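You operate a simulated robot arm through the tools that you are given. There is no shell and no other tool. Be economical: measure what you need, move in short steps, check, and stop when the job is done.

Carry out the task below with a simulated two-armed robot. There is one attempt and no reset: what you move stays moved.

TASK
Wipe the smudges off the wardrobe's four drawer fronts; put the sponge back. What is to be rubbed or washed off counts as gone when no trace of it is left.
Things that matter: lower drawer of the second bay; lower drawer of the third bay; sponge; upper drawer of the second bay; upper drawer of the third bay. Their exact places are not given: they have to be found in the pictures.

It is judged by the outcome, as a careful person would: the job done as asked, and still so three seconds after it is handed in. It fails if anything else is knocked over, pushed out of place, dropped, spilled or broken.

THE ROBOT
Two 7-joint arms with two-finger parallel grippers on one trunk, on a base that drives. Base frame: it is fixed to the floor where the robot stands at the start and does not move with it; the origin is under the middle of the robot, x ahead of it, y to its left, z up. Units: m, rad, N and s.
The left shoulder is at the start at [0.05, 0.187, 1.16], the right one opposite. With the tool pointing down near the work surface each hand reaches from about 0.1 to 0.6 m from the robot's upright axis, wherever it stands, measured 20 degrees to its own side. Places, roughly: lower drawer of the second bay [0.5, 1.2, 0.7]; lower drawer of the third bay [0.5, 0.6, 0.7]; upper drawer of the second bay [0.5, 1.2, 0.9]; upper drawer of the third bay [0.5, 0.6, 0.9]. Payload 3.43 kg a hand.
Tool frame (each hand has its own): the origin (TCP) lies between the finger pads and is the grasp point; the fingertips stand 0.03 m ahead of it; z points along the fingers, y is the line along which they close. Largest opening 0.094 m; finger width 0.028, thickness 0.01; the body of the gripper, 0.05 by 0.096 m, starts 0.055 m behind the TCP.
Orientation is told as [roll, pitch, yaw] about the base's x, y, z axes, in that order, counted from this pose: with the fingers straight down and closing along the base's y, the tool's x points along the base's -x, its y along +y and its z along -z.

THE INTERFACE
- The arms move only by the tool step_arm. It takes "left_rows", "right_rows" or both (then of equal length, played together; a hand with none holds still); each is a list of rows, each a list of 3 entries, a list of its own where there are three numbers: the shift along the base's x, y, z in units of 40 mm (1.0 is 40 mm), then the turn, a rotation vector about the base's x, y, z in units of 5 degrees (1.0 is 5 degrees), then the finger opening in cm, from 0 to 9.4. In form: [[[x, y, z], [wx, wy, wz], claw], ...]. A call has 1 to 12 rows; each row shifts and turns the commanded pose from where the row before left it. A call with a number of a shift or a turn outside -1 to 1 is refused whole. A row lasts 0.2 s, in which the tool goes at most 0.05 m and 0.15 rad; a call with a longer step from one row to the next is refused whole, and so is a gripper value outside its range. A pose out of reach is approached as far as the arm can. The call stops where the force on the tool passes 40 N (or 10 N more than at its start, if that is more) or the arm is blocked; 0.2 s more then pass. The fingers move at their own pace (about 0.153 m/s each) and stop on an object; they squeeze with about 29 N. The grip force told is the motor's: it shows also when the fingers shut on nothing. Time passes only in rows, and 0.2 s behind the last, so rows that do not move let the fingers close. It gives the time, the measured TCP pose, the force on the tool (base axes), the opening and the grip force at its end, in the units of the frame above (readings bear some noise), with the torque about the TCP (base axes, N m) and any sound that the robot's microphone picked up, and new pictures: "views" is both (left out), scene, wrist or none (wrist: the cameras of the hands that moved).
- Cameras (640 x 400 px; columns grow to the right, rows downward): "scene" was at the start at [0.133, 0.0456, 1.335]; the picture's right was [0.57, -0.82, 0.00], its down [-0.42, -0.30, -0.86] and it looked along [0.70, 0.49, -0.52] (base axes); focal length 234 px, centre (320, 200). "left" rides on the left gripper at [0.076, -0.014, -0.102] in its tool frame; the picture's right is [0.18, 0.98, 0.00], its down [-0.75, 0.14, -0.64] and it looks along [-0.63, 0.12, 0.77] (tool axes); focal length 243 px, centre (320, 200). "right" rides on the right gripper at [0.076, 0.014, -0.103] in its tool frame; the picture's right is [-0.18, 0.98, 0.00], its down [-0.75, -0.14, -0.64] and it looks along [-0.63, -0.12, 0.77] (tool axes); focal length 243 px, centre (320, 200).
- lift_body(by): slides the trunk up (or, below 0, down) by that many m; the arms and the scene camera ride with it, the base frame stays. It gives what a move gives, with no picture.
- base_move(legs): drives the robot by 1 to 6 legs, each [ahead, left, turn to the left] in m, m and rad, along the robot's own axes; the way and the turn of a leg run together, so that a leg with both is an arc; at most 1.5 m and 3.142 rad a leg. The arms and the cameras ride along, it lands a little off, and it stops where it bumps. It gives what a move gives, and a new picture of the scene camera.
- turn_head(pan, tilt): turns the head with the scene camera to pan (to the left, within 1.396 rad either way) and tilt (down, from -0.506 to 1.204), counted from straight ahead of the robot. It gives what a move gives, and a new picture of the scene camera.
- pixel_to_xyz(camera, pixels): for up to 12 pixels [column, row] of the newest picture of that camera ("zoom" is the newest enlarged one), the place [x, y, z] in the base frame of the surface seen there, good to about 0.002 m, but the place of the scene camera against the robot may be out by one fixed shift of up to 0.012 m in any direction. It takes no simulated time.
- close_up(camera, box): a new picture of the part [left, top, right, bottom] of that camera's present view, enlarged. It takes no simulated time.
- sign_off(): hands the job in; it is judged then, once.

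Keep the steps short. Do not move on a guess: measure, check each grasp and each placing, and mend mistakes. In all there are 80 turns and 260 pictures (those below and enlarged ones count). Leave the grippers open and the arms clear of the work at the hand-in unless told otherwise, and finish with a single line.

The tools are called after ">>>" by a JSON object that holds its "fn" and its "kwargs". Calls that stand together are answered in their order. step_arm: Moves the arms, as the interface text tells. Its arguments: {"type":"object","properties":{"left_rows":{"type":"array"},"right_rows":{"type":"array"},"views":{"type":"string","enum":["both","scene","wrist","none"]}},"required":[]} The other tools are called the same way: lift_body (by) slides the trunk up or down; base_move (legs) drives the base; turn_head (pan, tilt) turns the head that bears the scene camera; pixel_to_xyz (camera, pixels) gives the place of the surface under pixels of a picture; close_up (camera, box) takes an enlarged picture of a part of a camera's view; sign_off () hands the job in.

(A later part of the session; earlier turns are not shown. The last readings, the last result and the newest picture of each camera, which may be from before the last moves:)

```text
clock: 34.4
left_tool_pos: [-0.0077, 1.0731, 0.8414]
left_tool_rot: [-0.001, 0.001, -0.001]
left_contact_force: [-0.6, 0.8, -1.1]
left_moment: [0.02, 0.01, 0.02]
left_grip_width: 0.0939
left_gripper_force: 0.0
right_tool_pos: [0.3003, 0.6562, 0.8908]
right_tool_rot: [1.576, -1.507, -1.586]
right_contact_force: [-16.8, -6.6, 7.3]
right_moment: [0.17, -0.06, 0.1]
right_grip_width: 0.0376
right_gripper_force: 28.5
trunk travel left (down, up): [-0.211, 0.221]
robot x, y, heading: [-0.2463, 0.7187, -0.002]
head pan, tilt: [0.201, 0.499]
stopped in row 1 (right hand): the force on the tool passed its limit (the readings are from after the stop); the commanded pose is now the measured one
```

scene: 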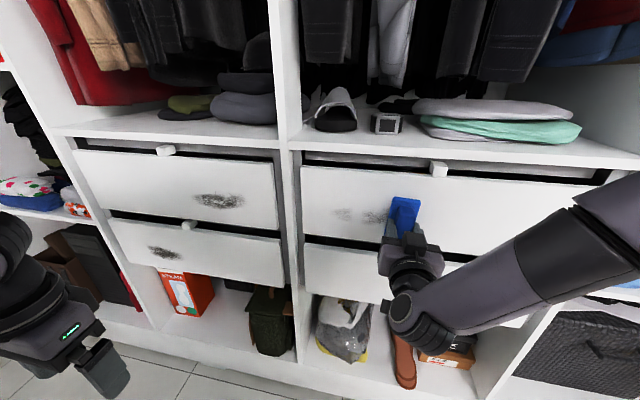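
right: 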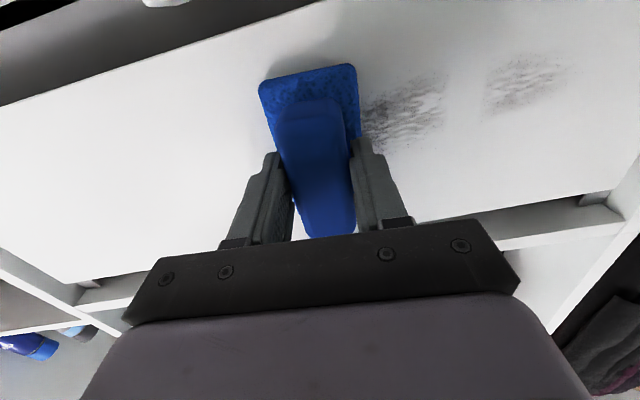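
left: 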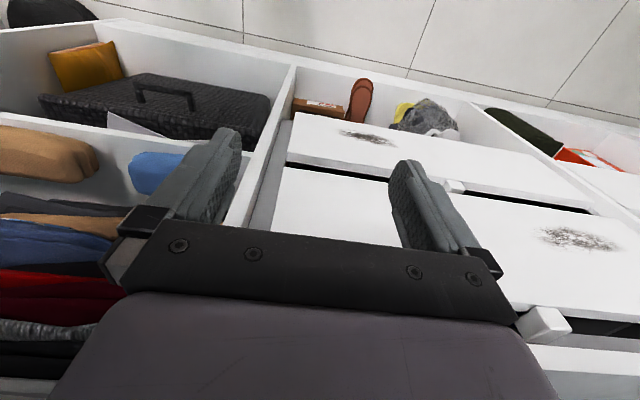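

Friction pushed it past the limit; it sits at 17 N now. I continue wiping at that pressure.

>>> {"fn": "step_arm", "kwargs": {"right_rows": [[[0, 0.3, 0], [0, 0, 0], 2], [[0, 0.4, 0], [0, 0, 0], 2], [[0, 0.4, 0], [0, 0, 0], 2], [[0, 0.4, 0], [0, 0, 0], 2], [[0, 0.4, 0], [0, 0, 0], 2], [[0, 0.4, 0], [0, 0, 0], 2]], "views": "wrist"}}

```text
clock: 35.8
left_tool_pos: [-0.0073, 1.0724, 0.8402]
left_tool_rot: [0.001, 0.002, -0.001]
left_contact_force: [-0.6, -0.1, -0.4]
left_moment: [0.01, -0.01, 0.03]
left_grip_width: 0.0942
left_gripper_force: 0.0
right_tool_pos: [0.2997, 0.7478, 0.8893]
right_tool_rot: [1.544, -1.506, -1.551]
right_contact_force: [-22.6, -13.6, -1.2]
right_moment: [-0.05, 0.09, -0.04]
right_grip_width: 0.0379
right_gripper_force: 28.8
trunk travel left (down, up): [-0.211, 0.221]
robot x, y, heading: [-0.2519, 0.72, 0.0]
head pan, tilt: [0.201, 0.499]
```

right: 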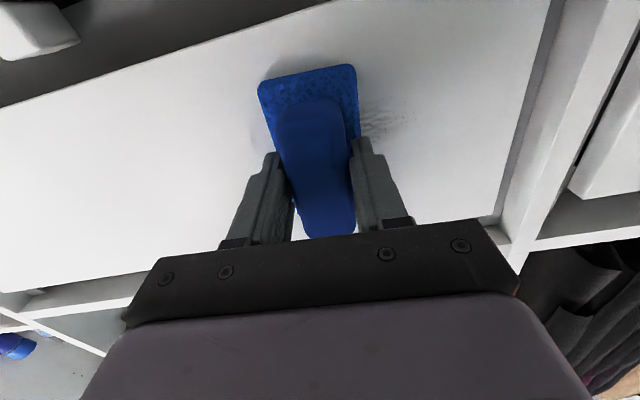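

The part wiped at this pressure is clean. I continue left past the end to about y 0.82, then return.

>>> {"fn": "step_arm", "kwargs": {"right_rows": [[[0, 0.4, 0], [0, 0, 0], 2], [[0, 0.4, 0], [0, 0, 0], 2], [[0, 0.4, 0], [0, 0, 0], 2], [[0, 0.4, 0], [0, 0, 0], 2], [[0, 0.2, 0], [0, 0, 0], 2], [[0, -0.4, 0], [0, 0, 0], 2], [[0, -0.5, 0], [0, 0, 0], 2], [[0, -0.5, 0], [0, 0, 0], 2]], "views": "wrist"}}

```text
clock: 36.1
left_tool_pos: [-0.0068, 1.072, 0.8396]
left_tool_rot: [0.0, 0.002, -0.001]
left_contact_force: [0.0, 0.8, -0.4]
left_moment: [-0.02, -0.05, 0.01]
left_grip_width: 0.0937
left_gripper_force: 0.0
right_tool_pos: [0.3004, 0.7502, 0.889]
right_tool_rot: [1.524, -1.509, -1.538]
right_contact_force: [-11.1, -5.0, 2.8]
right_moment: [0.07, -0.18, 0.05]
right_grip_width: 0.0378
right_gripper_force: 29.6
trunk travel left (down, up): [-0.211, 0.221]
robot x, y, heading: [-0.2476, 0.7195, -0.003]
head pan, tilt: [0.201, 0.499]
stopped in row 1 (right hand): the force on the tool passed its limit (the readings are from after the stop); the commanded pose is now the measured one
```

right: 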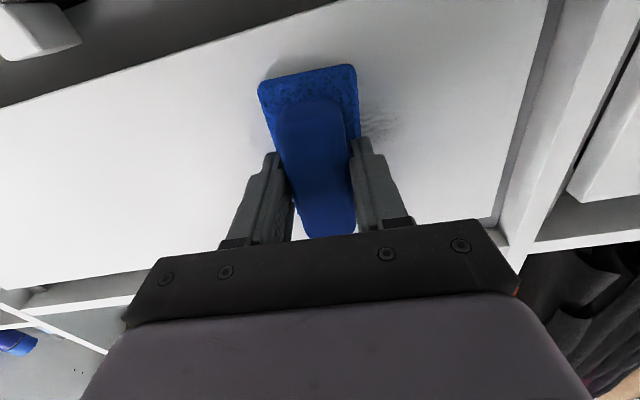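

It stopped on a force peak and is now at 11 N. I go on with gentler steps.

>>> {"fn": "step_arm", "kwargs": {"right_rows": [[[0, 0.3, 0], [0, 0, 0], 2], [[0, 0.3, 0], [0, 0, 0], 2], [[0, 0.3, 0], [0, 0, 0], 2], [[0, 0.3, 0], [0, 0, 0], 2], [[0, 0.3, 0], [0, 0, 0], 2], [[0, 0.2, 0], [0, 0, 0], 2], [[0, -0.3, 0], [0, 0, 0], 2], [[0, -0.3, 0], [0, 0, 0], 2], [[0, -0.5, 0], [0, 0, 0], 2], [[0, -0.5, 0], [0, 0, 0], 2], [[0, -0.5, 0], [0, 0, 0], 2]], "views": "wrist"}}

```text
clock: 37.1
left_tool_pos: [-0.0071, 1.0741, 0.8401]
left_tool_rot: [0.0, 0.001, -0.003]
left_contact_force: [-0.7, -0.3, 0.0]
left_moment: [0.02, 0.0, -0.02]
left_grip_width: 0.094
left_gripper_force: 0.0
right_tool_pos: [0.3016, 0.7921, 0.8877]
right_tool_rot: [1.451, -1.507, -1.474]
right_contact_force: [-15.5, -5.0, 5.1]
right_moment: [0.12, -0.47, 0.16]
right_grip_width: 0.0378
right_gripper_force: 29.0
trunk travel left (down, up): [-0.211, 0.221]
robot x, y, heading: [-0.2452, 0.7209, -0.0]
head pan, tilt: [0.201, 0.499]
stopped in row 4 (right hand): the force on the tool passed its limit (the readings are from after the stop); the commanded pose is now the measured one
```

right: 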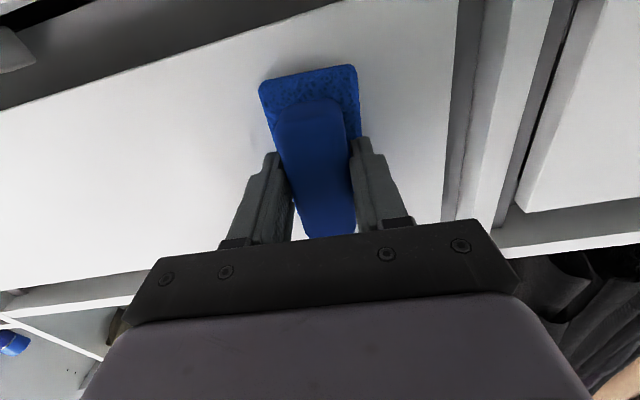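

The smudge area looks covered. I ease the pressure a touch, do one return stroke to y 0.64, then back away and look.

>>> {"fn": "step_arm", "kwargs": {"right_rows": [[[-0.03, 0.2, 0], [0, 0, 0], 2], [[0, 0.2, 0], [0, 0, 0], 2], [[0, -0.3, 0], [0, 0, 0], 2], [[0, -0.5, 0], [0, 0, 0], 2], [[0, -0.5, 0], [0, 0, 0], 2], [[0, -0.5, 0], [0, 0, 0], 2], [[0, -0.5, 0], [0, 0, 0], 2], [[0, -0.5, 0], [0, 0, 0], 2], [[0, -0.5, 0], [0, 0, 0], 2], [[0, -0.5, 0], [0, 0, 0], 2], [[-0.5, -0.5, 0], [0, 0, 0], 2], [[-0.8, 0, 0], [0, 0, 0], 2]]}}

```text
clock: 37.5
left_tool_pos: [-0.0088, 1.073, 0.8399]
left_tool_rot: [0.002, 0.003, -0.002]
left_contact_force: [0.6, 0.1, 0.0]
left_moment: [-0.01, 0.01, -0.01]
left_grip_width: 0.0942
left_gripper_force: 0.0
right_tool_pos: [0.3024, 0.7915, 0.8885]
right_tool_rot: [1.308, -1.501, -1.347]
right_contact_force: [-19.2, -1.7, 5.0]
right_moment: [0.06, -0.6, 0.29]
right_grip_width: 0.0379
right_gripper_force: 28.7
trunk travel left (down, up): [-0.211, 0.221]
robot x, y, heading: [-0.2472, 0.7178, -0.004]
head pan, tilt: [0.201, 0.499]
stopped in row 2 (right hand): the force on the tool passed its limit (the readings are from after the stop); the commanded pose is now the measured one
```

scene: 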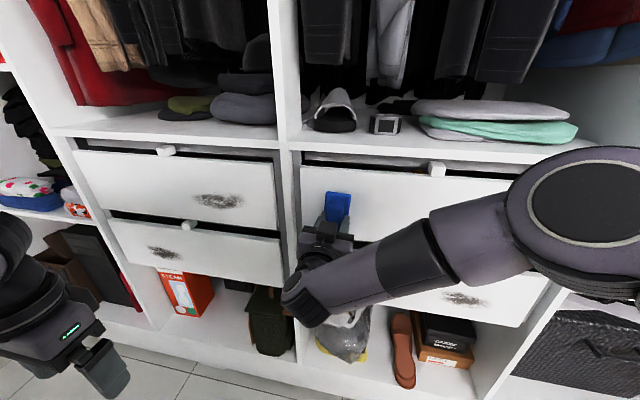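
right: 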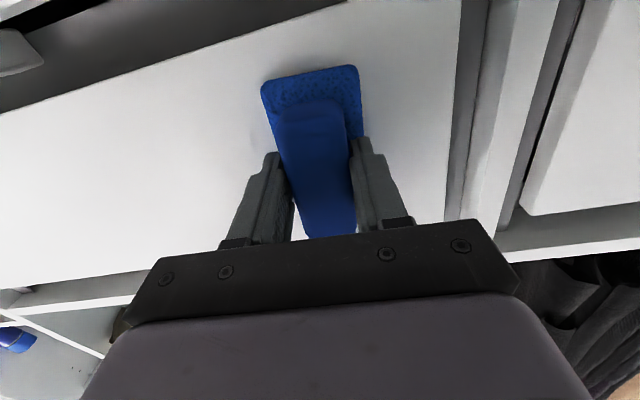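

The visible area is clean. I back off to see what is under the sponge.

>>> {"fn": "step_arm", "kwargs": {"right_rows": [[[-0.3, 0, 0], [0, 0, 0], 2], [[-0.5, -0.5, 0], [0, 0, 0], 2], [[-0.3, -1, 0], [0, 0, 0], 2], [[0, -1, 0], [0, 0, 0], 2]]}}

```text
clock: 38.5
left_tool_pos: [-0.0061, 1.072, 0.8392]
left_tool_rot: [-0.001, 0.003, -0.002]
left_contact_force: [0.1, -0.3, 0.0]
left_moment: [0.01, 0.02, 0.01]
left_grip_width: 0.094
left_gripper_force: 0.1
right_tool_pos: [0.2606, 0.6916, 0.8887]
right_tool_rot: [1.299, -1.498, -1.334]
right_contact_force: [0.7, -0.4, -0.1]
right_moment: [0.01, 0.01, 0.0]
right_grip_width: 0.0375
right_gripper_force: 28.9
trunk travel left (down, up): [-0.211, 0.221]
robot x, y, heading: [-0.2482, 0.7204, -0.001]
head pan, tilt: [0.201, 0.499]
```

scene: 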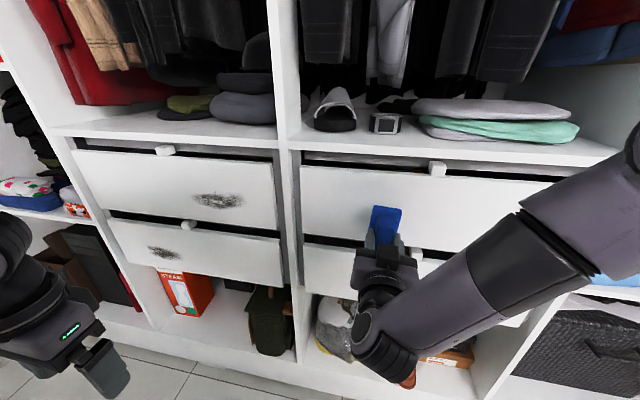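
right: 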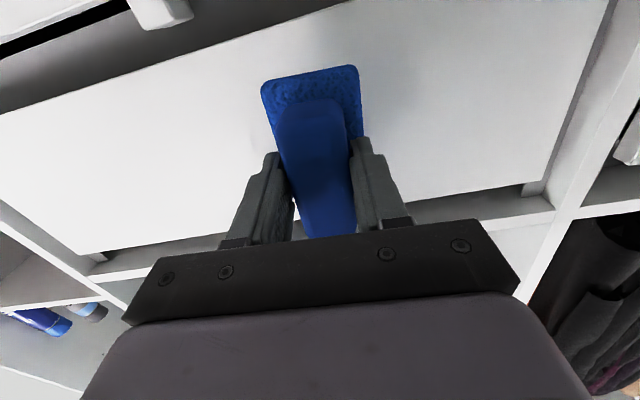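

Upper third-bay drawer looks clean. For the lower smudge (y 0.405–0.51, z 0.683) I lower the trunk 0.206 and shift the base right 0.24, then straighten the small tool tilt.

>>> {"fn": "lift_body", "kwargs": {"by": -0.206}}

>>> {"fn": "base_move", "kwargs": {"legs": [[0, -0.26, 0]]}}

>>> {"fn": "step_arm", "kwargs": {"right_rows": [[[0, 0, 0], [0, -0.22, 0.38], 2], [[0.3, 0, 0], [0, 0, 0], 2], [[0, 0, 0], [0, 0, 0], 2]]}}

```text
clock: 40.7
left_tool_pos: [-0.007, 1.0729, 0.6321]
left_tool_rot: [-0.001, 0.004, -0.003]
left_contact_force: [0.1, -0.1, -0.6]
left_moment: [0.02, 0.02, 0.0]
left_grip_width: 0.094
left_gripper_force: 0.1
right_tool_pos: [0.2606, 0.6909, 0.6814]
right_tool_rot: [1.278, -1.501, -1.317]
right_contact_force: [0.7, -0.9, -0.5]
right_moment: [-0.02, 0.02, -0.01]
right_grip_width: 0.0377
right_gripper_force: 29.1
trunk travel left (down, up): [-0.005, 0.427]
robot x, y, heading: [-0.2494, 0.7197, -0.005]
head pan, tilt: [0.201, 0.499]
```

```text
clock: 42.6
left_tool_pos: [-0.0059, 0.8148, 0.6333]
left_tool_rot: [-0.002, 0.005, -0.004]
left_contact_force: [-0.7, -1.2, -0.7]
left_moment: [0.0, -0.04, -0.01]
left_grip_width: 0.094
left_gripper_force: 0.1
right_tool_pos: [0.259, 0.4321, 0.6804]
right_tool_rot: [1.277, -1.5, -1.316]
right_contact_force: [-0.9, 0.7, -1.0]
right_moment: [-0.02, 0.02, -0.02]
right_grip_width: 0.0377
right_gripper_force: 28.9
trunk travel left (down, up): [-0.005, 0.427]
robot x, y, heading: [-0.2532, 0.4635, -0.005]
head pan, tilt: [0.201, 0.499]
```

scene: 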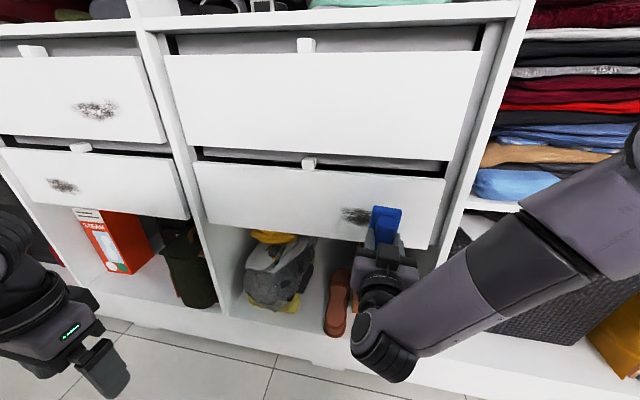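

```text
clock: 43.4
left_tool_pos: [-0.0073, 0.8142, 0.6338]
left_tool_rot: [-0.002, 0.004, -0.004]
left_contact_force: [-0.1, -1.3, 0.7]
left_moment: [0.02, 0.01, -0.02]
left_grip_width: 0.0937
left_gripper_force: 0.1
right_tool_pos: [0.2725, 0.4333, 0.6815]
right_tool_rot: [1.554, -1.502, -1.555]
right_contact_force: [0.1, 0.3, 0.4]
right_moment: [0.01, 0.01, -0.05]
right_grip_width: 0.0376
right_gripper_force: 28.9
trunk travel left (down, up): [-0.005, 0.427]
robot x, y, heading: [-0.2475, 0.4622, -0.001]
head pan, tilt: [0.201, 0.499]
```

scene: 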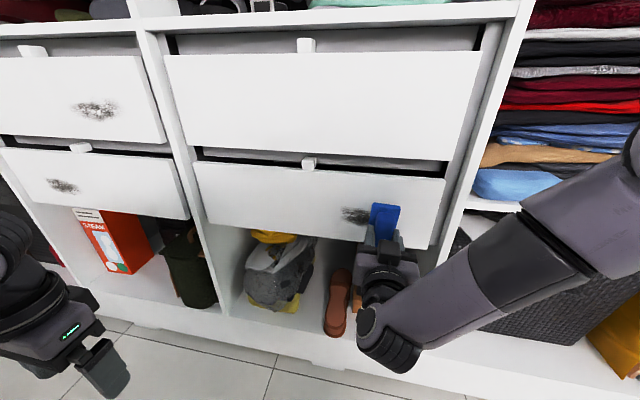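
right: 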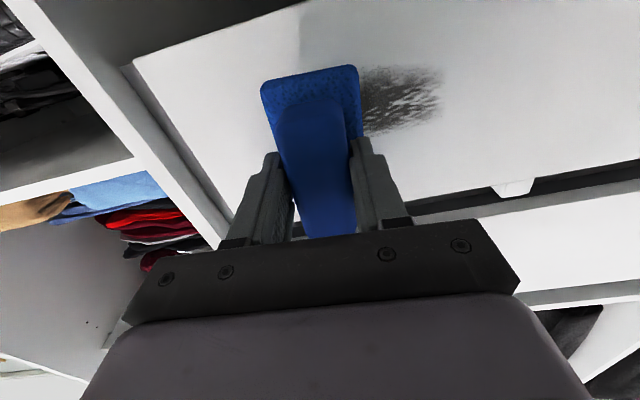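

Upper drawer is confirmed clean. I measure this smudge with the wrist camera and see that it sits at about (400,97).

>>> {"fn": "pixel_to_xyz", "kwargs": {"camera": "right", "pixels": [[400, 66], [395, 132], [442, 85], [365, 90], [300, 20], [240, 120], [450, 180]]}}

>>> {"fn": "step_arm", "kwargs": {"right_rows": [[[0, -0.75, 0], [0, 0, 0], 2], [[0.3, 0, 0], [0, 0, 0], 2], [[0.15, 0, 0], [0, 0, 0], 2], [[0.1, 0, 0], [0, 0, 0], 2], [[0.1, 0, 0], [0, 0, 0], 2]], "views": "none"}}

```text
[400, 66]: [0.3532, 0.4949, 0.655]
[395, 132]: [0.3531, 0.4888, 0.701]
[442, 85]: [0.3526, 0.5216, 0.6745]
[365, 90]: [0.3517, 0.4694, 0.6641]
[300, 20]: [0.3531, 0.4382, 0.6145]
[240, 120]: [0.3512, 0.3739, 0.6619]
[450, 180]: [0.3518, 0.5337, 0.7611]
```

```text
clock: 44.6
left_tool_pos: [-0.0064, 0.8149, 0.6334]
left_tool_rot: [-0.002, 0.004, -0.003]
left_contact_force: [1.3, -0.2, -1.4]
left_moment: [0.02, 0.02, 0.01]
left_grip_width: 0.0939
left_gripper_force: 0.0
right_tool_pos: [0.2973, 0.4021, 0.6806]
right_tool_rot: [1.546, -1.505, -1.553]
right_contact_force: [0.1, 1.2, -0.9]
right_moment: [0.03, 0.01, -0.03]
right_grip_width: 0.0377
right_gripper_force: 29.4
trunk travel left (down, up): [-0.005, 0.427]
robot x, y, heading: [-0.2491, 0.4632, -0.004]
head pan, tilt: [0.201, 0.499]
```

No contact yet at x 0.297. I press a few millimetres more.

>>> {"fn": "step_arm", "kwargs": {"right_rows": [[[0.06, 0, 0], [0, 0, 0], 2], [[0.05, 0, 0], [0, 0, 0], 2], [[0, 0, 0], [0, 0, 0], 2]], "views": "none"}}

```text
clock: 45.4
left_tool_pos: [-0.0073, 0.8152, 0.6321]
left_tool_rot: [-0.002, 0.002, -0.002]
left_contact_force: [0.0, 0.3, -0.3]
left_moment: [-0.01, 0.01, 0.0]
left_grip_width: 0.0939
left_gripper_force: 0.1
right_tool_pos: [0.3013, 0.4027, 0.6806]
right_tool_rot: [1.547, -1.503, -1.549]
right_contact_force: [-10.4, -2.5, 1.3]
right_moment: [-0.09, 0.4, -0.26]
right_grip_width: 0.0379
right_gripper_force: 29.2
trunk travel left (down, up): [-0.005, 0.427]
robot x, y, heading: [-0.2469, 0.4621, -0.002]
head pan, tilt: [0.201, 0.499]
```

Contact is 10 N. I wipe left to about y 0.54.

>>> {"fn": "step_arm", "kwargs": {"right_rows": [[[0, 0.3, 0], [0, 0, 0], 2], [[0, 0.35, 0], [0, 0, 0], 2], [[0, 0.35, 0], [0, 0, 0], 2], [[0, 0.35, 0], [0, 0, 0], 2], [[0, 0.35, 0], [0, 0, 0], 2], [[0, 0.35, 0], [0, 0, 0], 2], [[0, 0.35, 0], [0, 0, 0], 2], [[0, 0.35, 0], [0, 0, 0], 2], [[0, 0.35, 0], [0, 0, 0], 2], [[0, 0.35, 0], [0, 0, 0], 2]], "views": "wrist"}}

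```text
clock: 47.6
left_tool_pos: [-0.009, 0.8132, 0.6334]
left_tool_rot: [-0.002, 0.002, -0.006]
left_contact_force: [0.0, -0.4, 0.6]
left_moment: [0.01, -0.02, -0.01]
left_grip_width: 0.0941
left_gripper_force: 0.0
right_tool_pos: [0.3031, 0.529, 0.6807]
right_tool_rot: [1.393, -1.495, -1.415]
right_contact_force: [-15.9, 0.2, 4.3]
right_moment: [-0.12, -0.58, 0.34]
right_grip_width: 0.0377
right_gripper_force: 28.8
trunk travel left (down, up): [-0.005, 0.427]
robot x, y, heading: [-0.2514, 0.4682, -0.007]
head pan, tilt: [0.201, 0.499]
stopped in row 10 (right hand): the force on the tool passed its limit (the readings are from after the stop); the commanded pose is now the measured one
```

right: 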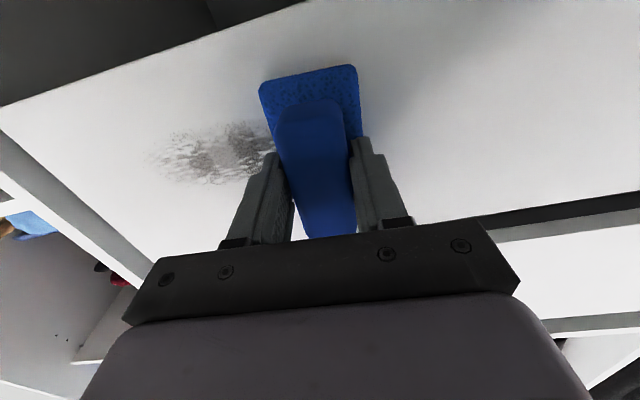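

The right part remains, so I wipe back right at this pressure.

>>> {"fn": "step_arm", "kwargs": {"right_rows": [[[0, -0.3, 0], [0, 0, 0], 2], [[0, -0.35, 0], [0, 0, 0], 2], [[0, -0.35, 0], [0, 0, 0], 2], [[0, -0.35, 0], [0, 0, 0], 2], [[0, -0.35, 0], [0, 0, 0], 2], [[0, -0.35, 0], [0, 0, 0], 2], [[0, -0.35, 0], [0, 0, 0], 2], [[0, -0.35, 0], [0, 0, 0], 2], [[0, -0.35, 0], [0, 0, 0], 2], [[0, -0.35, 0], [0, 0, 0], 2]], "views": "wrist"}}

```text
clock: 49.8
left_tool_pos: [-0.0082, 0.8143, 0.6331]
left_tool_rot: [-0.002, 0.002, -0.003]
left_contact_force: [0.0, -0.1, -0.3]
left_moment: [0.02, -0.01, -0.01]
left_grip_width: 0.0941
left_gripper_force: 0.0
right_tool_pos: [0.3029, 0.3935, 0.6812]
right_tool_rot: [1.385, -1.496, -1.402]
right_contact_force: [-16.5, 10.9, -0.7]
right_moment: [0.02, 0.02, 0.09]
right_grip_width: 0.0378
right_gripper_force: 29.0
trunk travel left (down, up): [-0.005, 0.427]
robot x, y, heading: [-0.2517, 0.4621, -0.001]
head pan, tilt: [0.201, 0.499]
```

right: 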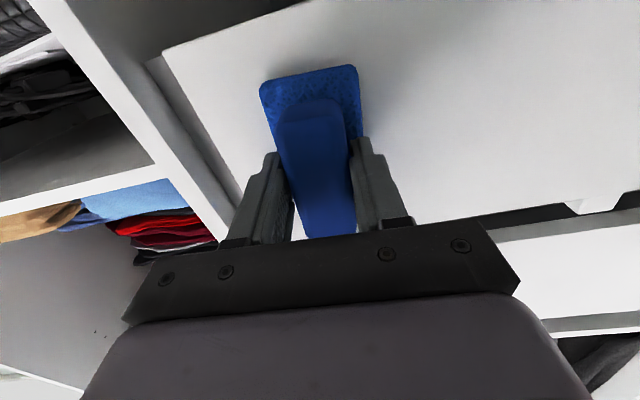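

This looks clean. I go slightly further right, stroke back left once, then back off.

>>> {"fn": "step_arm", "kwargs": {"right_rows": [[[0, -0.3, 0], [0, 0, 0], 2], [[0, 0.3, 0], [0, 0, 0], 2], [[0, 0.3, 0], [0, 0, 0], 2], [[0, 0.3, 0], [0, 0, 0], 2], [[-0.5, 0, 0], [0, 0, 0], 2], [[-0.6, 0.5, 0], [0, 0, 0], 2], [[0, 1, 0], [0, 0, 0], 2], [[0, 1, 0], [0, 0, 0], 2], [[0, 0.5, 0], [0, 0, 0], 2]]}}

```text
clock: 50.4
left_tool_pos: [-0.0071, 0.8121, 0.6333]
left_tool_rot: [-0.002, 0.002, -0.006]
left_contact_force: [0.2, -0.1, -0.2]
left_moment: [0.03, 0.03, -0.01]
left_grip_width: 0.0941
left_gripper_force: 0.0
right_tool_pos: [0.3032, 0.3834, 0.6805]
right_tool_rot: [1.396, -1.498, -1.438]
right_contact_force: [-13.6, -4.7, 4.9]
right_moment: [0.07, 0.04, 0.15]
right_grip_width: 0.0377
right_gripper_force: 28.8
trunk travel left (down, up): [-0.005, 0.427]
robot x, y, heading: [-0.2499, 0.4618, -0.009]
head pan, tilt: [0.201, 0.499]
stopped in row 3 (right hand): the force on the tool passed its limit (the readings are from after the stop); the commanded pose is now the measured one
```

scene: 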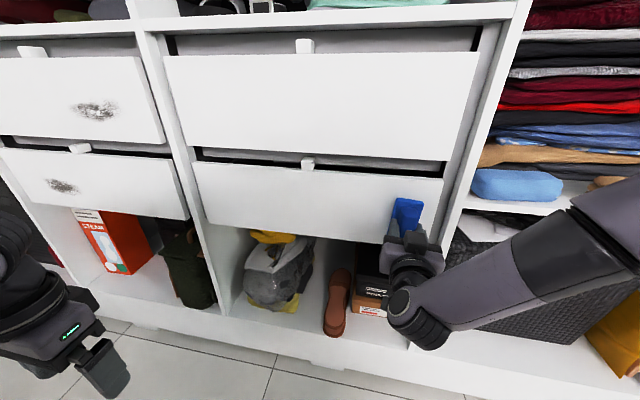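
right: 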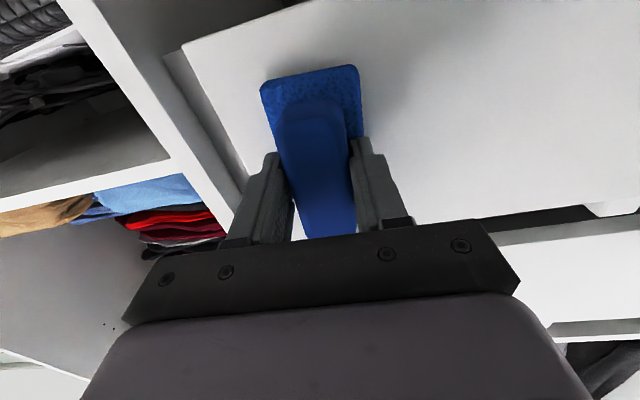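

I back off, then look at the left side for room, since the base must go left for the second bay.

>>> {"fn": "step_arm", "kwargs": {"right_rows": [[[-0.5, 0, 0], [0, 0, 0], 2], [[-0.8, 0.5, 0], [0, -0.1, 0.3], 2], [[0, 1, 0], [0, 0, 0], 2], [[0, 0.7, 0], [0, 0, 0], 2]], "views": "wrist"}}

>>> {"fn": "turn_head", "kwargs": {"pan": 1.0, "tilt": 0.4}}

```text
clock: 51.4
left_tool_pos: [-0.0067, 0.8126, 0.6326]
left_tool_rot: [-0.002, 0.003, -0.005]
left_contact_force: [0.6, -0.8, 0.4]
left_moment: [0.04, -0.02, 0.01]
left_grip_width: 0.0939
left_gripper_force: 0.1
right_tool_pos: [0.2512, 0.4727, 0.6803]
right_tool_rot: [1.489, -1.5, -1.507]
right_contact_force: [-0.1, 0.4, -1.1]
right_moment: [-0.02, 0.03, -0.01]
right_grip_width: 0.0374
right_gripper_force: 29.3
trunk travel left (down, up): [-0.005, 0.427]
robot x, y, heading: [-0.2514, 0.4606, -0.008]
head pan, tilt: [0.201, 0.499]
```

right: 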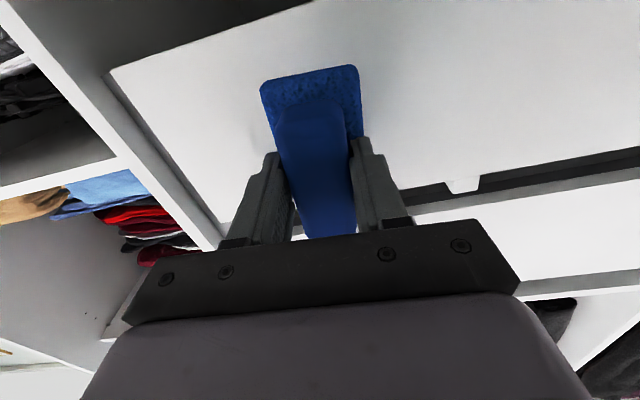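

```text
clock: 52.6
left_tool_pos: [-0.0072, 0.8124, 0.6325]
left_tool_rot: [-0.001, 0.003, -0.005]
left_contact_force: [-0.6, -1.0, 0.5]
left_moment: [-0.01, 0.01, 0.0]
left_grip_width: 0.0939
left_gripper_force: 0.0
right_tool_pos: [0.2515, 0.4716, 0.6795]
right_tool_rot: [1.483, -1.501, -1.498]
right_contact_force: [0.3, -0.8, 0.1]
right_moment: [0.0, 0.01, -0.01]
right_grip_width: 0.0379
right_gripper_force: 29.2
trunk travel left (down, up): [-0.005, 0.427]
robot x, y, heading: [-0.249, 0.4639, -0.003]
head pan, tilt: [1.0, 0.4]
```

scene: 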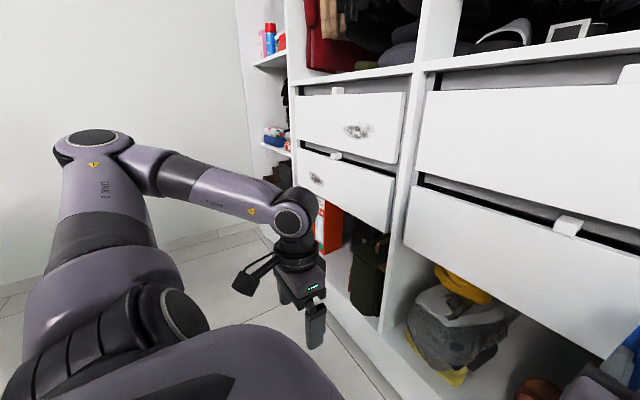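

>>> {"fn": "pixel_to_xyz", "kwargs": {"camera": "scene", "pixels": [[150, 80], [30, 150], [215, 130], [75, 160], [90, 135], [210, 195], [170, 260], [265, 60], [315, 178], [357, 131]]}}

```text
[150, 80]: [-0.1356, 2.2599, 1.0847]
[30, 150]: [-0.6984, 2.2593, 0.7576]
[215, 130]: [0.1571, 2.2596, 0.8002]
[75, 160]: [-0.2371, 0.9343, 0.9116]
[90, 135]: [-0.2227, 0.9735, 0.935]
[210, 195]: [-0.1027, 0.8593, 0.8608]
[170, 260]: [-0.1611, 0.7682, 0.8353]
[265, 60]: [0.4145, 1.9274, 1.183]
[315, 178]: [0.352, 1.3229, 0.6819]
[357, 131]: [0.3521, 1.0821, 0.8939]
```

There is ample room: wall at y 2.26, elbow about 0.53 left of the base. I drive 0.79 m left with a small retreat and return, for the lower second-bay smudge (y 1.26–1.37).

>>> {"fn": "base_move", "kwargs": {"legs": [[-0.06, 0, 0], [0, 0.78, 0], [0.06, 0, 0]]}}

>>> {"fn": "turn_head", "kwargs": {"pan": 0.2, "tilt": 0.5}}

>>> {"fn": "step_arm", "kwargs": {"right_rows": [[[0.4, 0, 0], [0, 0, 0], 2], [[0, 0, 0], [0, 0, 0], 2]], "views": "wrist"}}

```text
clock: 57.9
left_tool_pos: [0.0006, 1.5893, 0.6332]
left_tool_rot: [-0.001, 0.003, -0.01]
left_contact_force: [-0.5, -0.8, 0.7]
left_moment: [0.0, 0.0, 0.02]
left_grip_width: 0.0939
left_gripper_force: 0.2
right_tool_pos: [0.2569, 1.2482, 0.6789]
right_tool_rot: [1.482, -1.498, -1.504]
right_contact_force: [0.2, -0.3, 0.6]
right_moment: [-0.01, -0.01, -0.01]
right_grip_width: 0.0377
right_gripper_force: 29.1
trunk travel left (down, up): [-0.005, 0.427]
robot x, y, heading: [-0.2461, 1.2426, -0.012]
head pan, tilt: [1.0, 0.4]
```

scene: 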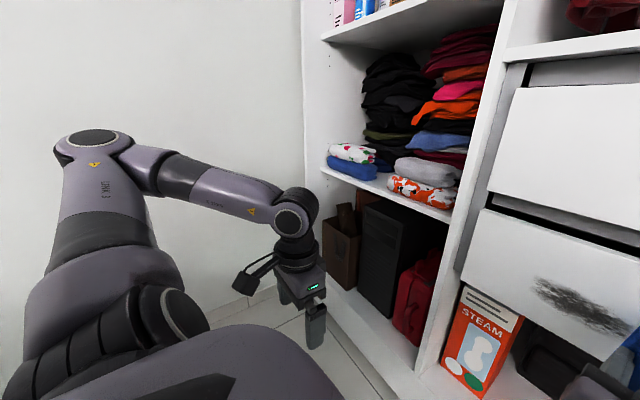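

```text
clock: 59.0
left_tool_pos: [0.0001, 1.5898, 0.634]
left_tool_rot: [-0.001, 0.003, -0.01]
left_contact_force: [0.3, 0.2, 0.2]
left_moment: [-0.04, -0.01, -0.01]
left_grip_width: 0.0939
left_gripper_force: 0.0
right_tool_pos: [0.2565, 1.2484, 0.6798]
right_tool_rot: [1.48, -1.499, -1.503]
right_contact_force: [-0.7, -0.4, -1.0]
right_moment: [-0.04, 0.06, -0.01]
right_grip_width: 0.0376
right_gripper_force: 29.5
trunk travel left (down, up): [-0.005, 0.427]
robot x, y, heading: [-0.2472, 1.2435, -0.011]
head pan, tilt: [0.201, 0.499]
```

scene: 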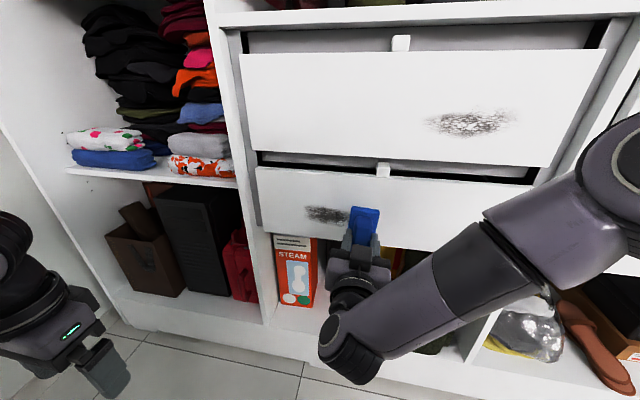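

```text
clock: 59.6
left_tool_pos: [0.0011, 1.5911, 0.6347]
left_tool_rot: [-0.004, 0.004, -0.012]
left_contact_force: [-0.2, 0.0, -0.8]
left_moment: [0.0, 0.0, 0.01]
left_grip_width: 0.0937
left_gripper_force: 0.0
right_tool_pos: [0.273, 1.2487, 0.6795]
right_tool_rot: [1.472, -1.498, -1.497]
right_contact_force: [-0.4, 0.2, -1.3]
right_moment: [0.0, -0.01, -0.02]
right_grip_width: 0.0376
right_gripper_force: 28.8
trunk travel left (down, up): [-0.005, 0.427]
robot x, y, heading: [-0.2449, 1.2411, -0.012]
head pan, tilt: [0.201, 0.499]
```

right: 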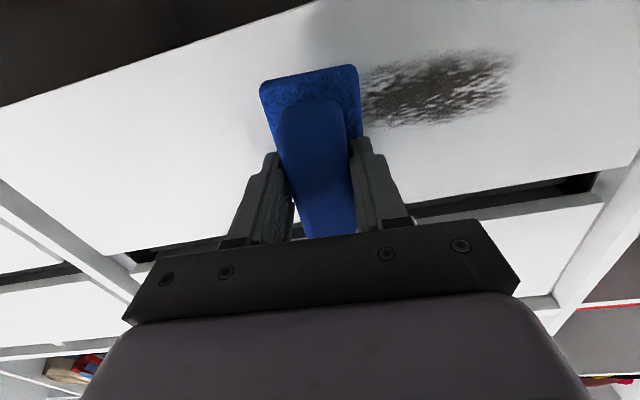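

The pad covers the right end. I straighten slightly and move into contact.

>>> {"fn": "step_arm", "kwargs": {"right_rows": [[[0.3, -0.2, 0], [0, -0.1, 0.25], 2], [[0.25, 0, 0], [0, 0, 0], 2], [[0.1, 0, 0], [0, 0, 0], 2], [[0.06, 0, 0], [0, 0, 0], 2], [[0, 0, 0], [0, 0, 0], 2]], "views": "none"}}

```text
clock: 60.8
left_tool_pos: [0.0009, 1.5893, 0.6335]
left_tool_rot: [-0.001, 0.003, -0.009]
left_contact_force: [-0.3, -0.8, 0.1]
left_moment: [-0.01, -0.02, 0.03]
left_grip_width: 0.0941
left_gripper_force: 0.0
right_tool_pos: [0.302, 1.2403, 0.6794]
right_tool_rot: [1.598, -1.5, -1.6]
right_contact_force: [0.9, 0.3, -0.6]
right_moment: [-0.01, 0.01, 0.0]
right_grip_width: 0.0375
right_gripper_force: 29.0
trunk travel left (down, up): [-0.005, 0.427]
robot x, y, heading: [-0.2442, 1.2403, -0.014]
head pan, tilt: [0.201, 0.499]
```

>>> {"fn": "step_arm", "kwargs": {"right_rows": [[[0.05, 0, 0], [0, 0, 0], 2], [[0.04, 0, 0], [0, 0, 0], 2], [[0, 0, 0], [0, 0, 0], 2]], "views": "none"}}

```text
clock: 61.6
left_tool_pos: [-0.0011, 1.5901, 0.6343]
left_tool_rot: [-0.002, 0.003, -0.011]
left_contact_force: [-0.1, 0.2, -0.8]
left_moment: [0.01, -0.02, -0.01]
left_grip_width: 0.094
left_gripper_force: 0.0
right_tool_pos: [0.3028, 1.2404, 0.6798]
right_tool_rot: [1.599, -1.499, -1.597]
right_contact_force: [-21.8, 0.5, 1.9]
right_moment: [-0.03, 0.38, -0.4]
right_grip_width: 0.0378
right_gripper_force: 28.9
trunk travel left (down, up): [-0.005, 0.427]
robot x, y, heading: [-0.2423, 1.2375, -0.007]
head pan, tilt: [0.201, 0.499]
```

Contact is 22 N. I ease slightly and wipe left to y 1.40.

>>> {"fn": "step_arm", "kwargs": {"right_rows": [[[-0.03, 0.2, 0], [0, 0, 0], 2], [[0, 0.35, 0], [0, 0, 0], 2], [[0, 0.35, 0], [0, 0, 0], 2], [[0, 0.35, 0], [0, 0, 0], 2], [[0, 0.35, 0], [0, 0, 0], 2], [[0, 0.35, 0], [0, 0, 0], 2], [[0, 0.35, 0], [0, 0, 0], 2], [[0, 0.35, 0], [0, 0, 0], 2], [[0, 0.35, 0], [0, 0, 0], 2], [[0, 0.35, 0], [0, 0, 0], 2], [[0, 0.35, 0], [0, 0, 0], 2], [[0, 0.35, 0], [0, 0, 0], 2]], "views": "wrist"}}

```text
clock: 62.1
left_tool_pos: [0.0004, 1.59, 0.6346]
left_tool_rot: [-0.002, 0.005, -0.011]
left_contact_force: [0.0, 0.1, 0.8]
left_moment: [-0.02, 0.03, 0.02]
left_grip_width: 0.0941
left_gripper_force: 0.0
right_tool_pos: [0.3033, 1.2433, 0.6802]
right_tool_rot: [1.598, -1.501, -1.612]
right_contact_force: [-10.6, -3.6, 3.2]
right_moment: [0.03, -0.05, 0.11]
right_grip_width: 0.038
right_gripper_force: 28.8
trunk travel left (down, up): [-0.005, 0.427]
robot x, y, heading: [-0.2449, 1.2412, -0.018]
head pan, tilt: [0.201, 0.499]
stopped in row 2 (right hand): the force on the tool passed its limit (the readings are from after the stop); the commanded pose is now the measured one
```

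right: 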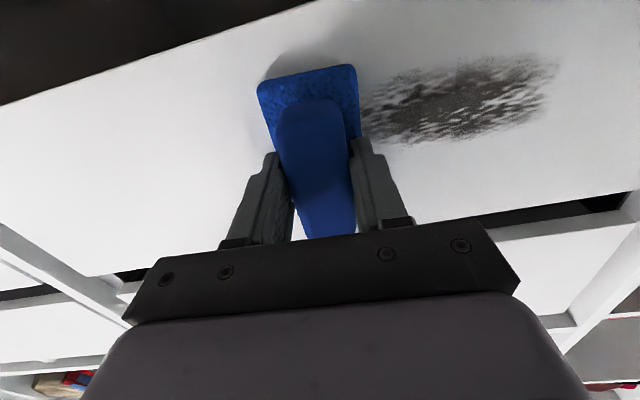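

Pressure settled to 11 N. I continue left.

>>> {"fn": "step_arm", "kwargs": {"right_rows": [[[0, 0.3, 0], [0, 0, 0], 2], [[0, 0.35, 0], [0, 0, 0], 2], [[0, 0.35, 0], [0, 0, 0], 2], [[0, 0.35, 0], [0, 0, 0], 2], [[0, 0.35, 0], [0, 0, 0], 2], [[0, 0.35, 0], [0, 0, 0], 2], [[0, 0.35, 0], [0, 0, 0], 2], [[0, 0.35, 0], [0, 0, 0], 2], [[0, 0.35, 0], [0, 0, 0], 2], [[0, 0.35, 0], [0, 0, 0], 2], [[0, 0.35, 0], [0, 0, 0], 2]], "views": "wrist"}}

```text
clock: 63.2
left_tool_pos: [-0.0009, 1.5895, 0.634]
left_tool_rot: [-0.002, 0.003, -0.013]
left_contact_force: [-0.1, 0.9, 0.2]
left_moment: [0.0, -0.05, 0.02]
left_grip_width: 0.094
left_gripper_force: 0.0
right_tool_pos: [0.3033, 1.299, 0.6786]
right_tool_rot: [1.499, -1.497, -1.519]
right_contact_force: [-12.0, -1.3, 2.9]
right_moment: [0.08, -0.44, 0.21]
right_grip_width: 0.038
right_gripper_force: 28.4
trunk travel left (down, up): [-0.005, 0.427]
robot x, y, heading: [-0.2472, 1.238, -0.012]
head pan, tilt: [0.201, 0.499]
stopped in row 5 (right hand): the force on the tool passed its limit (the readings are from after the stop); the commanded pose is now the measured one
```

right: 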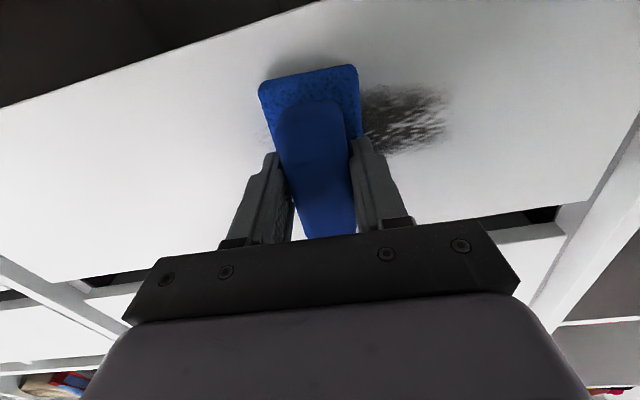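

A faint trace remains at (262,135), which the return stroke should take. I continue left.

>>> {"fn": "step_arm", "kwargs": {"right_rows": [[[0, 0.3, 0], [0, 0, 0], 2], [[0, 0.35, 0], [0, 0, 0], 2], [[0, 0.35, 0], [0, 0, 0], 2], [[0, 0.35, 0], [0, 0, 0], 2], [[0, 0.35, 0], [0, 0, 0], 2], [[0, 0.35, 0], [0, 0, 0], 2], [[0, 0.35, 0], [0, 0, 0], 2]], "views": "wrist"}}

```text
clock: 63.6
left_tool_pos: [-0.0006, 1.5893, 0.6346]
left_tool_rot: [-0.002, 0.002, -0.011]
left_contact_force: [0.7, 0.0, 0.2]
left_moment: [0.04, 0.04, 0.02]
left_grip_width: 0.0939
left_gripper_force: 0.0
right_tool_pos: [0.3043, 1.2989, 0.678]
right_tool_rot: [1.368, -1.492, -1.404]
right_contact_force: [-16.3, -1.0, 4.9]
right_moment: [0.03, -0.46, 0.32]
right_grip_width: 0.0377
right_gripper_force: 29.0
trunk travel left (down, up): [-0.005, 0.427]
robot x, y, heading: [-0.2472, 1.2377, -0.015]
head pan, tilt: [0.201, 0.499]
stopped in row 1 (right hand): the force on the tool passed its limit (the readings are from after the stop); the commanded pose is now the measured one
```

right: 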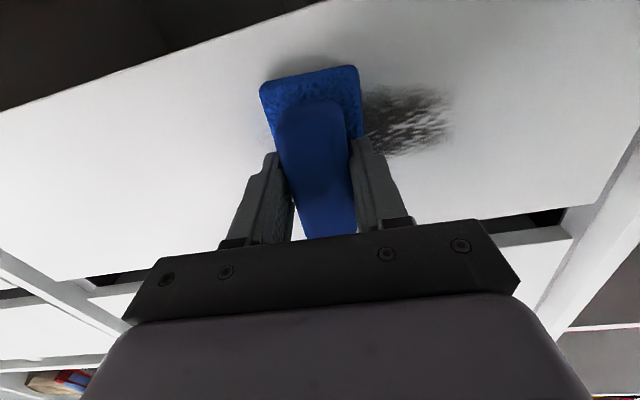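

The tool has tilted slightly with each stop. I ease back 3 mm, straighten it, and resume.

>>> {"fn": "step_arm", "kwargs": {"right_rows": [[[-0.1, 0, 0], [0, -0.2, 0.4], 2], [[0, 0.2, 0], [0, 0, 0], 2], [[0.02, 0.3, 0], [0, 0, 0], 2], [[0.0, 0.35, 0], [0, 0, 0], 2], [[0, 0.35, 0], [0, 0, 0], 2], [[0, 0.35, 0], [0, 0, 0], 2], [[0, 0.35, 0], [0, 0, 0], 2], [[0, 0.35, 0], [0, 0, 0], 2], [[0, 0.35, 0], [0, 0, 0], 2]], "views": "wrist"}}

```text
clock: 64.3
left_tool_pos: [-0.0004, 1.5885, 0.6341]
left_tool_rot: [-0.004, 0.002, -0.012]
left_contact_force: [0.2, -0.1, 0.0]
left_moment: [0.02, 0.02, -0.02]
left_grip_width: 0.094
left_gripper_force: 0.1
right_tool_pos: [0.3039, 1.3011, 0.6791]
right_tool_rot: [1.414, -1.485, -1.435]
right_contact_force: [-12.6, 2.8, -1.4]
right_moment: [-0.14, -0.68, 0.32]
right_grip_width: 0.0377
right_gripper_force: 28.7
trunk travel left (down, up): [-0.005, 0.427]
robot x, y, heading: [-0.2449, 1.2427, -0.015]
head pan, tilt: [0.201, 0.499]
stopped in row 3 (right hand): the force on the tool passed its limit (the readings are from after the stop); the commanded pose is now the measured one
```

right: 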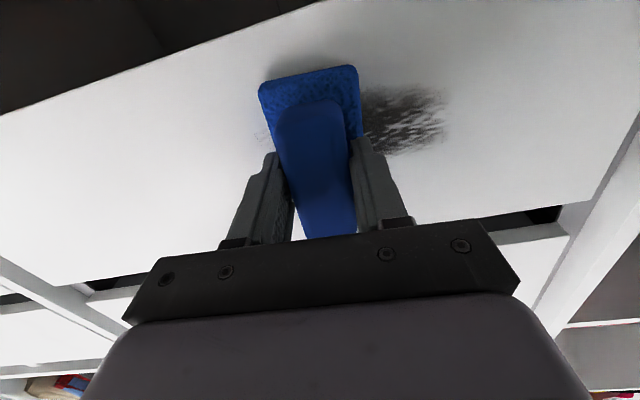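

Pushing this way sticks. I lift off 8 mm, straighten, go to the left end (y 1.40), press, and wipe toward the right, which worked well before.

>>> {"fn": "step_arm", "kwargs": {"right_rows": [[[-0.3, 0, 0], [0, -0.15, 0.24], 2], [[0, 0.8, 0], [0, 0, 0], 2], [[0, 0.8, 0], [0, 0, 0], 2], [[0, 0.8, 0], [0, 0, 0], 2], [[0.2, 0, 0], [0, 0, 0], 2], [[0.06, 0, 0], [0, 0, 0], 2], [[0, 0, 0], [0, 0, 0], 2]], "views": "none"}}

```text
clock: 64.9
left_tool_pos: [-0.0007, 1.5886, 0.6325]
left_tool_rot: [-0.003, 0.003, -0.014]
left_contact_force: [0.1, 0.5, -0.6]
left_moment: [0.0, -0.01, 0.01]
left_grip_width: 0.0938
left_gripper_force: 0.2
right_tool_pos: [0.304, 1.303, 0.6869]
right_tool_rot: [1.477, -1.458, -1.53]
right_contact_force: [-13.9, 5.9, 2.3]
right_moment: [-0.17, -0.76, 0.55]
right_grip_width: 0.0377
right_gripper_force: 29.5
trunk travel left (down, up): [-0.005, 0.427]
robot x, y, heading: [-0.2478, 1.244, -0.011]
head pan, tilt: [0.201, 0.499]
stopped in row 2 (right hand): the force on the tool passed its limit (the readings are from after the stop); the commanded pose is now the measured one
```

The hand did not come back as commanded. I try a pure retreat and look.

>>> {"fn": "step_arm", "kwargs": {"right_rows": [[[-0.3, 0, 0], [0, 0, 0], 2], [[-0.5, 0, 0], [0, 0, 0], 2], [[0, 0, 0], [0, 0, 0], 2]]}}

```text
clock: 65.7
left_tool_pos: [0.0008, 1.5879, 0.6331]
left_tool_rot: [-0.002, 0.004, -0.013]
left_contact_force: [-0.3, -0.1, 0.0]
left_moment: [0.02, 0.01, 0.04]
left_grip_width: 0.0941
left_gripper_force: 0.1
right_tool_pos: [0.2767, 1.2934, 0.6821]
right_tool_rot: [1.392, -1.452, -1.467]
right_contact_force: [0.2, -0.4, -0.4]
right_moment: [-0.01, 0.02, -0.02]
right_grip_width: 0.0375
right_gripper_force: 29.0
trunk travel left (down, up): [-0.005, 0.427]
robot x, y, heading: [-0.2433, 1.2387, -0.015]
head pan, tilt: [0.201, 0.499]
```

scene: 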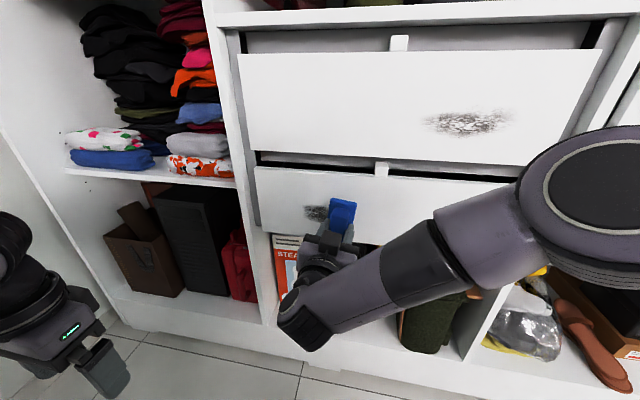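
right: 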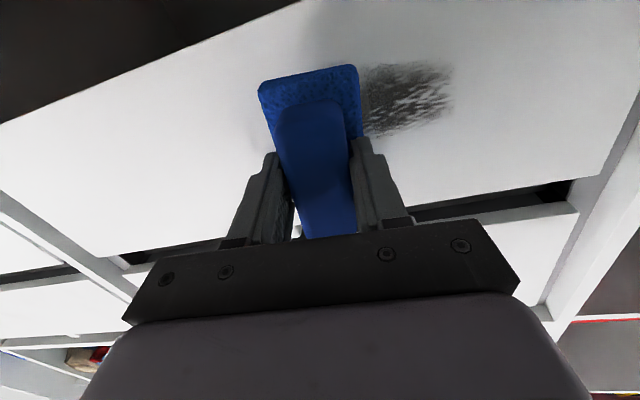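

Free again. I correct the accumulated yaw tilt (about 4°) and move to y 1.40, off the surface, then press.

>>> {"fn": "step_arm", "kwargs": {"right_rows": [[[0, 0.6, 0], [0, -0.24, 0.85], 2], [[0, 0.9, 0], [0, 0, 0], 2], [[0, 0.9, 0], [0, 0, 0], 2], [[0, 0.3, 0], [0, 0, 0], 2], [[0.5, 0, 0], [0, 0, 0], 2], [[0.1, 0, 0], [0, 0, 0], 2], [[0.05, 0, 0], [0, 0, 0], 2], [[0, 0, 0], [0, 0, 0], 2]], "views": "wrist"}}

```text
clock: 67.0
left_tool_pos: [-0.0014, 1.5884, 0.6347]
left_tool_rot: [-0.001, 0.001, -0.013]
left_contact_force: [-0.6, 0.3, 0.3]
left_moment: [0.01, 0.01, 0.06]
left_grip_width: 0.094
left_gripper_force: 0.0
right_tool_pos: [0.3052, 1.3622, 0.7021]
right_tool_rot: [1.649, -1.449, -1.667]
right_contact_force: [-25.0, 3.3, 8.1]
right_moment: [0.14, 0.28, 0.49]
right_grip_width: 0.0376
right_gripper_force: 29.0
right hand out of reach, approached as far as the arm can: row 3, 4
trunk travel left (down, up): [-0.005, 0.427]
robot x, y, heading: [-0.2435, 1.2423, -0.014]
head pan, tilt: [0.201, 0.499]
stopped in row 6 (right hand): the force on the tool passed its limit (the readings are from after the stop); the commanded pose is now the measured one
```

right: 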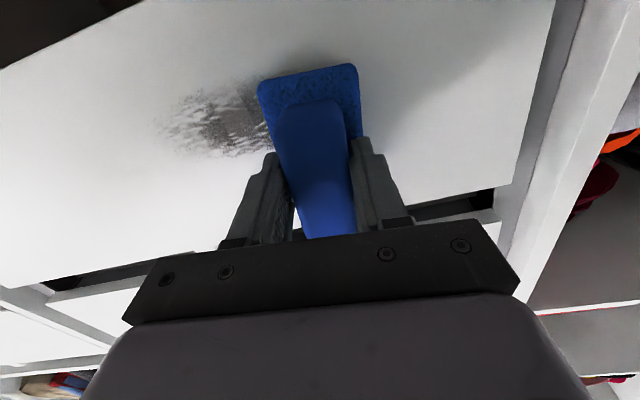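

That explains it: the hand is out of reach that far left of the base. I back off and shift the base 0.14 m left, then go again with the hand on its own side.

>>> {"fn": "step_arm", "kwargs": {"right_rows": [[[-0.5, 0, 0], [0, 0, 0], 2], [[-0.7, -0.5, 0], [0, 0, 0], 2], [[0, -1, -0.4], [0, 0, 0], 2], [[0, -0.7, -0.15], [0, 0, 0], 2]], "views": "none"}}

>>> {"fn": "base_move", "kwargs": {"legs": [[0, 0.16, 0.013]]}}

```text
clock: 68.0
left_tool_pos: [0.0001, 1.5883, 0.6327]
left_tool_rot: [-0.003, 0.003, -0.013]
left_contact_force: [-0.6, -0.1, 1.2]
left_moment: [-0.02, 0.02, 0.0]
left_grip_width: 0.0936
left_gripper_force: 0.1
right_tool_pos: [0.2567, 1.2748, 0.6807]
right_tool_rot: [1.638, -1.45, -1.657]
right_contact_force: [-0.2, -0.8, -1.1]
right_moment: [-0.01, 0.02, -0.05]
right_grip_width: 0.0376
right_gripper_force: 28.7
trunk travel left (down, up): [-0.005, 0.427]
robot x, y, heading: [-0.2453, 1.2412, -0.014]
head pan, tilt: [0.201, 0.499]
```

```text
clock: 69.4
left_tool_pos: [-0.0025, 1.7482, 0.6344]
left_tool_rot: [-0.003, 0.002, -0.002]
left_contact_force: [1.0, -0.3, -0.7]
left_moment: [-0.02, -0.01, -0.02]
left_grip_width: 0.0939
left_gripper_force: 0.0
right_tool_pos: [0.2576, 1.4368, 0.679]
right_tool_rot: [1.637, -1.451, -1.646]
right_contact_force: [-0.1, -0.6, -0.5]
right_moment: [0.01, 0.0, 0.02]
right_grip_width: 0.0376
right_gripper_force: 29.1
trunk travel left (down, up): [-0.005, 0.427]
robot x, y, heading: [-0.2453, 1.3986, -0.01]
head pan, tilt: [0.201, 0.499]
```

scene: 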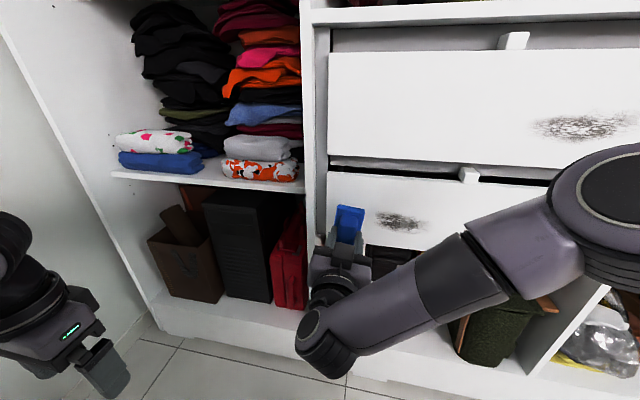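

The tool is straight now. I go to y 1.40 and press.

>>> {"fn": "step_arm", "kwargs": {"right_rows": [[[0.5, -0.9, 0], [0, 0, 0], 2], [[0.5, 0, 0], [0, 0, 0], 2], [[0.1, 0, 0], [0, 0, 0], 2], [[0.08, 0, 0], [0, 0, 0], 2], [[0, 0, 0], [0, 0, 0], 2]], "views": "none"}}

```text
clock: 70.6
left_tool_pos: [-0.0016, 1.7488, 0.6339]
left_tool_rot: [-0.001, 0.003, -0.004]
left_contact_force: [-0.3, 0.1, -0.1]
left_moment: [0.01, -0.02, 0.0]
left_grip_width: 0.094
left_gripper_force: 0.0
right_tool_pos: [0.305, 1.4018, 0.6783]
right_tool_rot: [1.63, -1.453, -1.641]
right_contact_force: [-12.6, -1.8, 0.2]
right_moment: [-0.02, -0.02, -0.23]
right_grip_width: 0.0376
right_gripper_force: 28.7
trunk travel left (down, up): [-0.005, 0.427]
robot x, y, heading: [-0.2432, 1.3954, -0.001]
head pan, tilt: [0.201, 0.499]
```

Contact is 13 N. I wipe right to y about 1.24.

>>> {"fn": "step_arm", "kwargs": {"right_rows": [[[0, -0.25, 0], [0, 0, 0], 2], [[0, -0.35, 0], [0, 0, 0], 2], [[0, -0.35, 0], [0, 0, 0], 2], [[0, -0.35, 0], [0, 0, 0], 2], [[0, -0.35, 0], [0, 0, 0], 2], [[0, -0.35, 0], [0, 0, 0], 2], [[0, -0.35, 0], [0, 0, 0], 2], [[0, -0.35, 0], [0, 0, 0], 2], [[0, -0.35, 0], [0, 0, 0], 2], [[0, -0.35, 0], [0, 0, 0], 2], [[0, -0.35, 0], [0, 0, 0], 2], [[0, -0.3, 0], [0, 0, 0], 2]], "views": "wrist"}}

```text
clock: 73.2
left_tool_pos: [-0.0024, 1.7481, 0.6336]
left_tool_rot: [-0.002, 0.005, -0.003]
left_contact_force: [-1.1, -0.2, 0.4]
left_moment: [0.0, 0.01, 0.06]
left_grip_width: 0.0942
left_gripper_force: 0.0
right_tool_pos: [0.2917, 1.2873, 0.7067]
right_tool_rot: [1.613, -1.45, -1.626]
right_contact_force: [0.7, -0.4, 0.1]
right_moment: [0.01, 0.0, 0.0]
right_grip_width: 0.0375
right_gripper_force: 29.2
right hand out of reach, approached as far as the arm can: row 8, 9, 10, 11, 12
trunk travel left (down, up): [-0.005, 0.427]
robot x, y, heading: [-0.2432, 1.397, -0.001]
head pan, tilt: [0.201, 0.499]
```

right: 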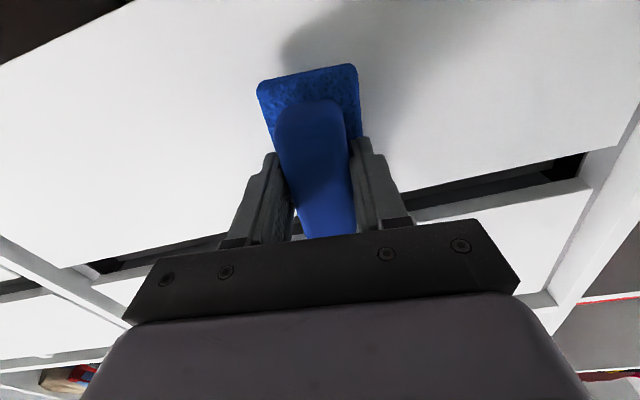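

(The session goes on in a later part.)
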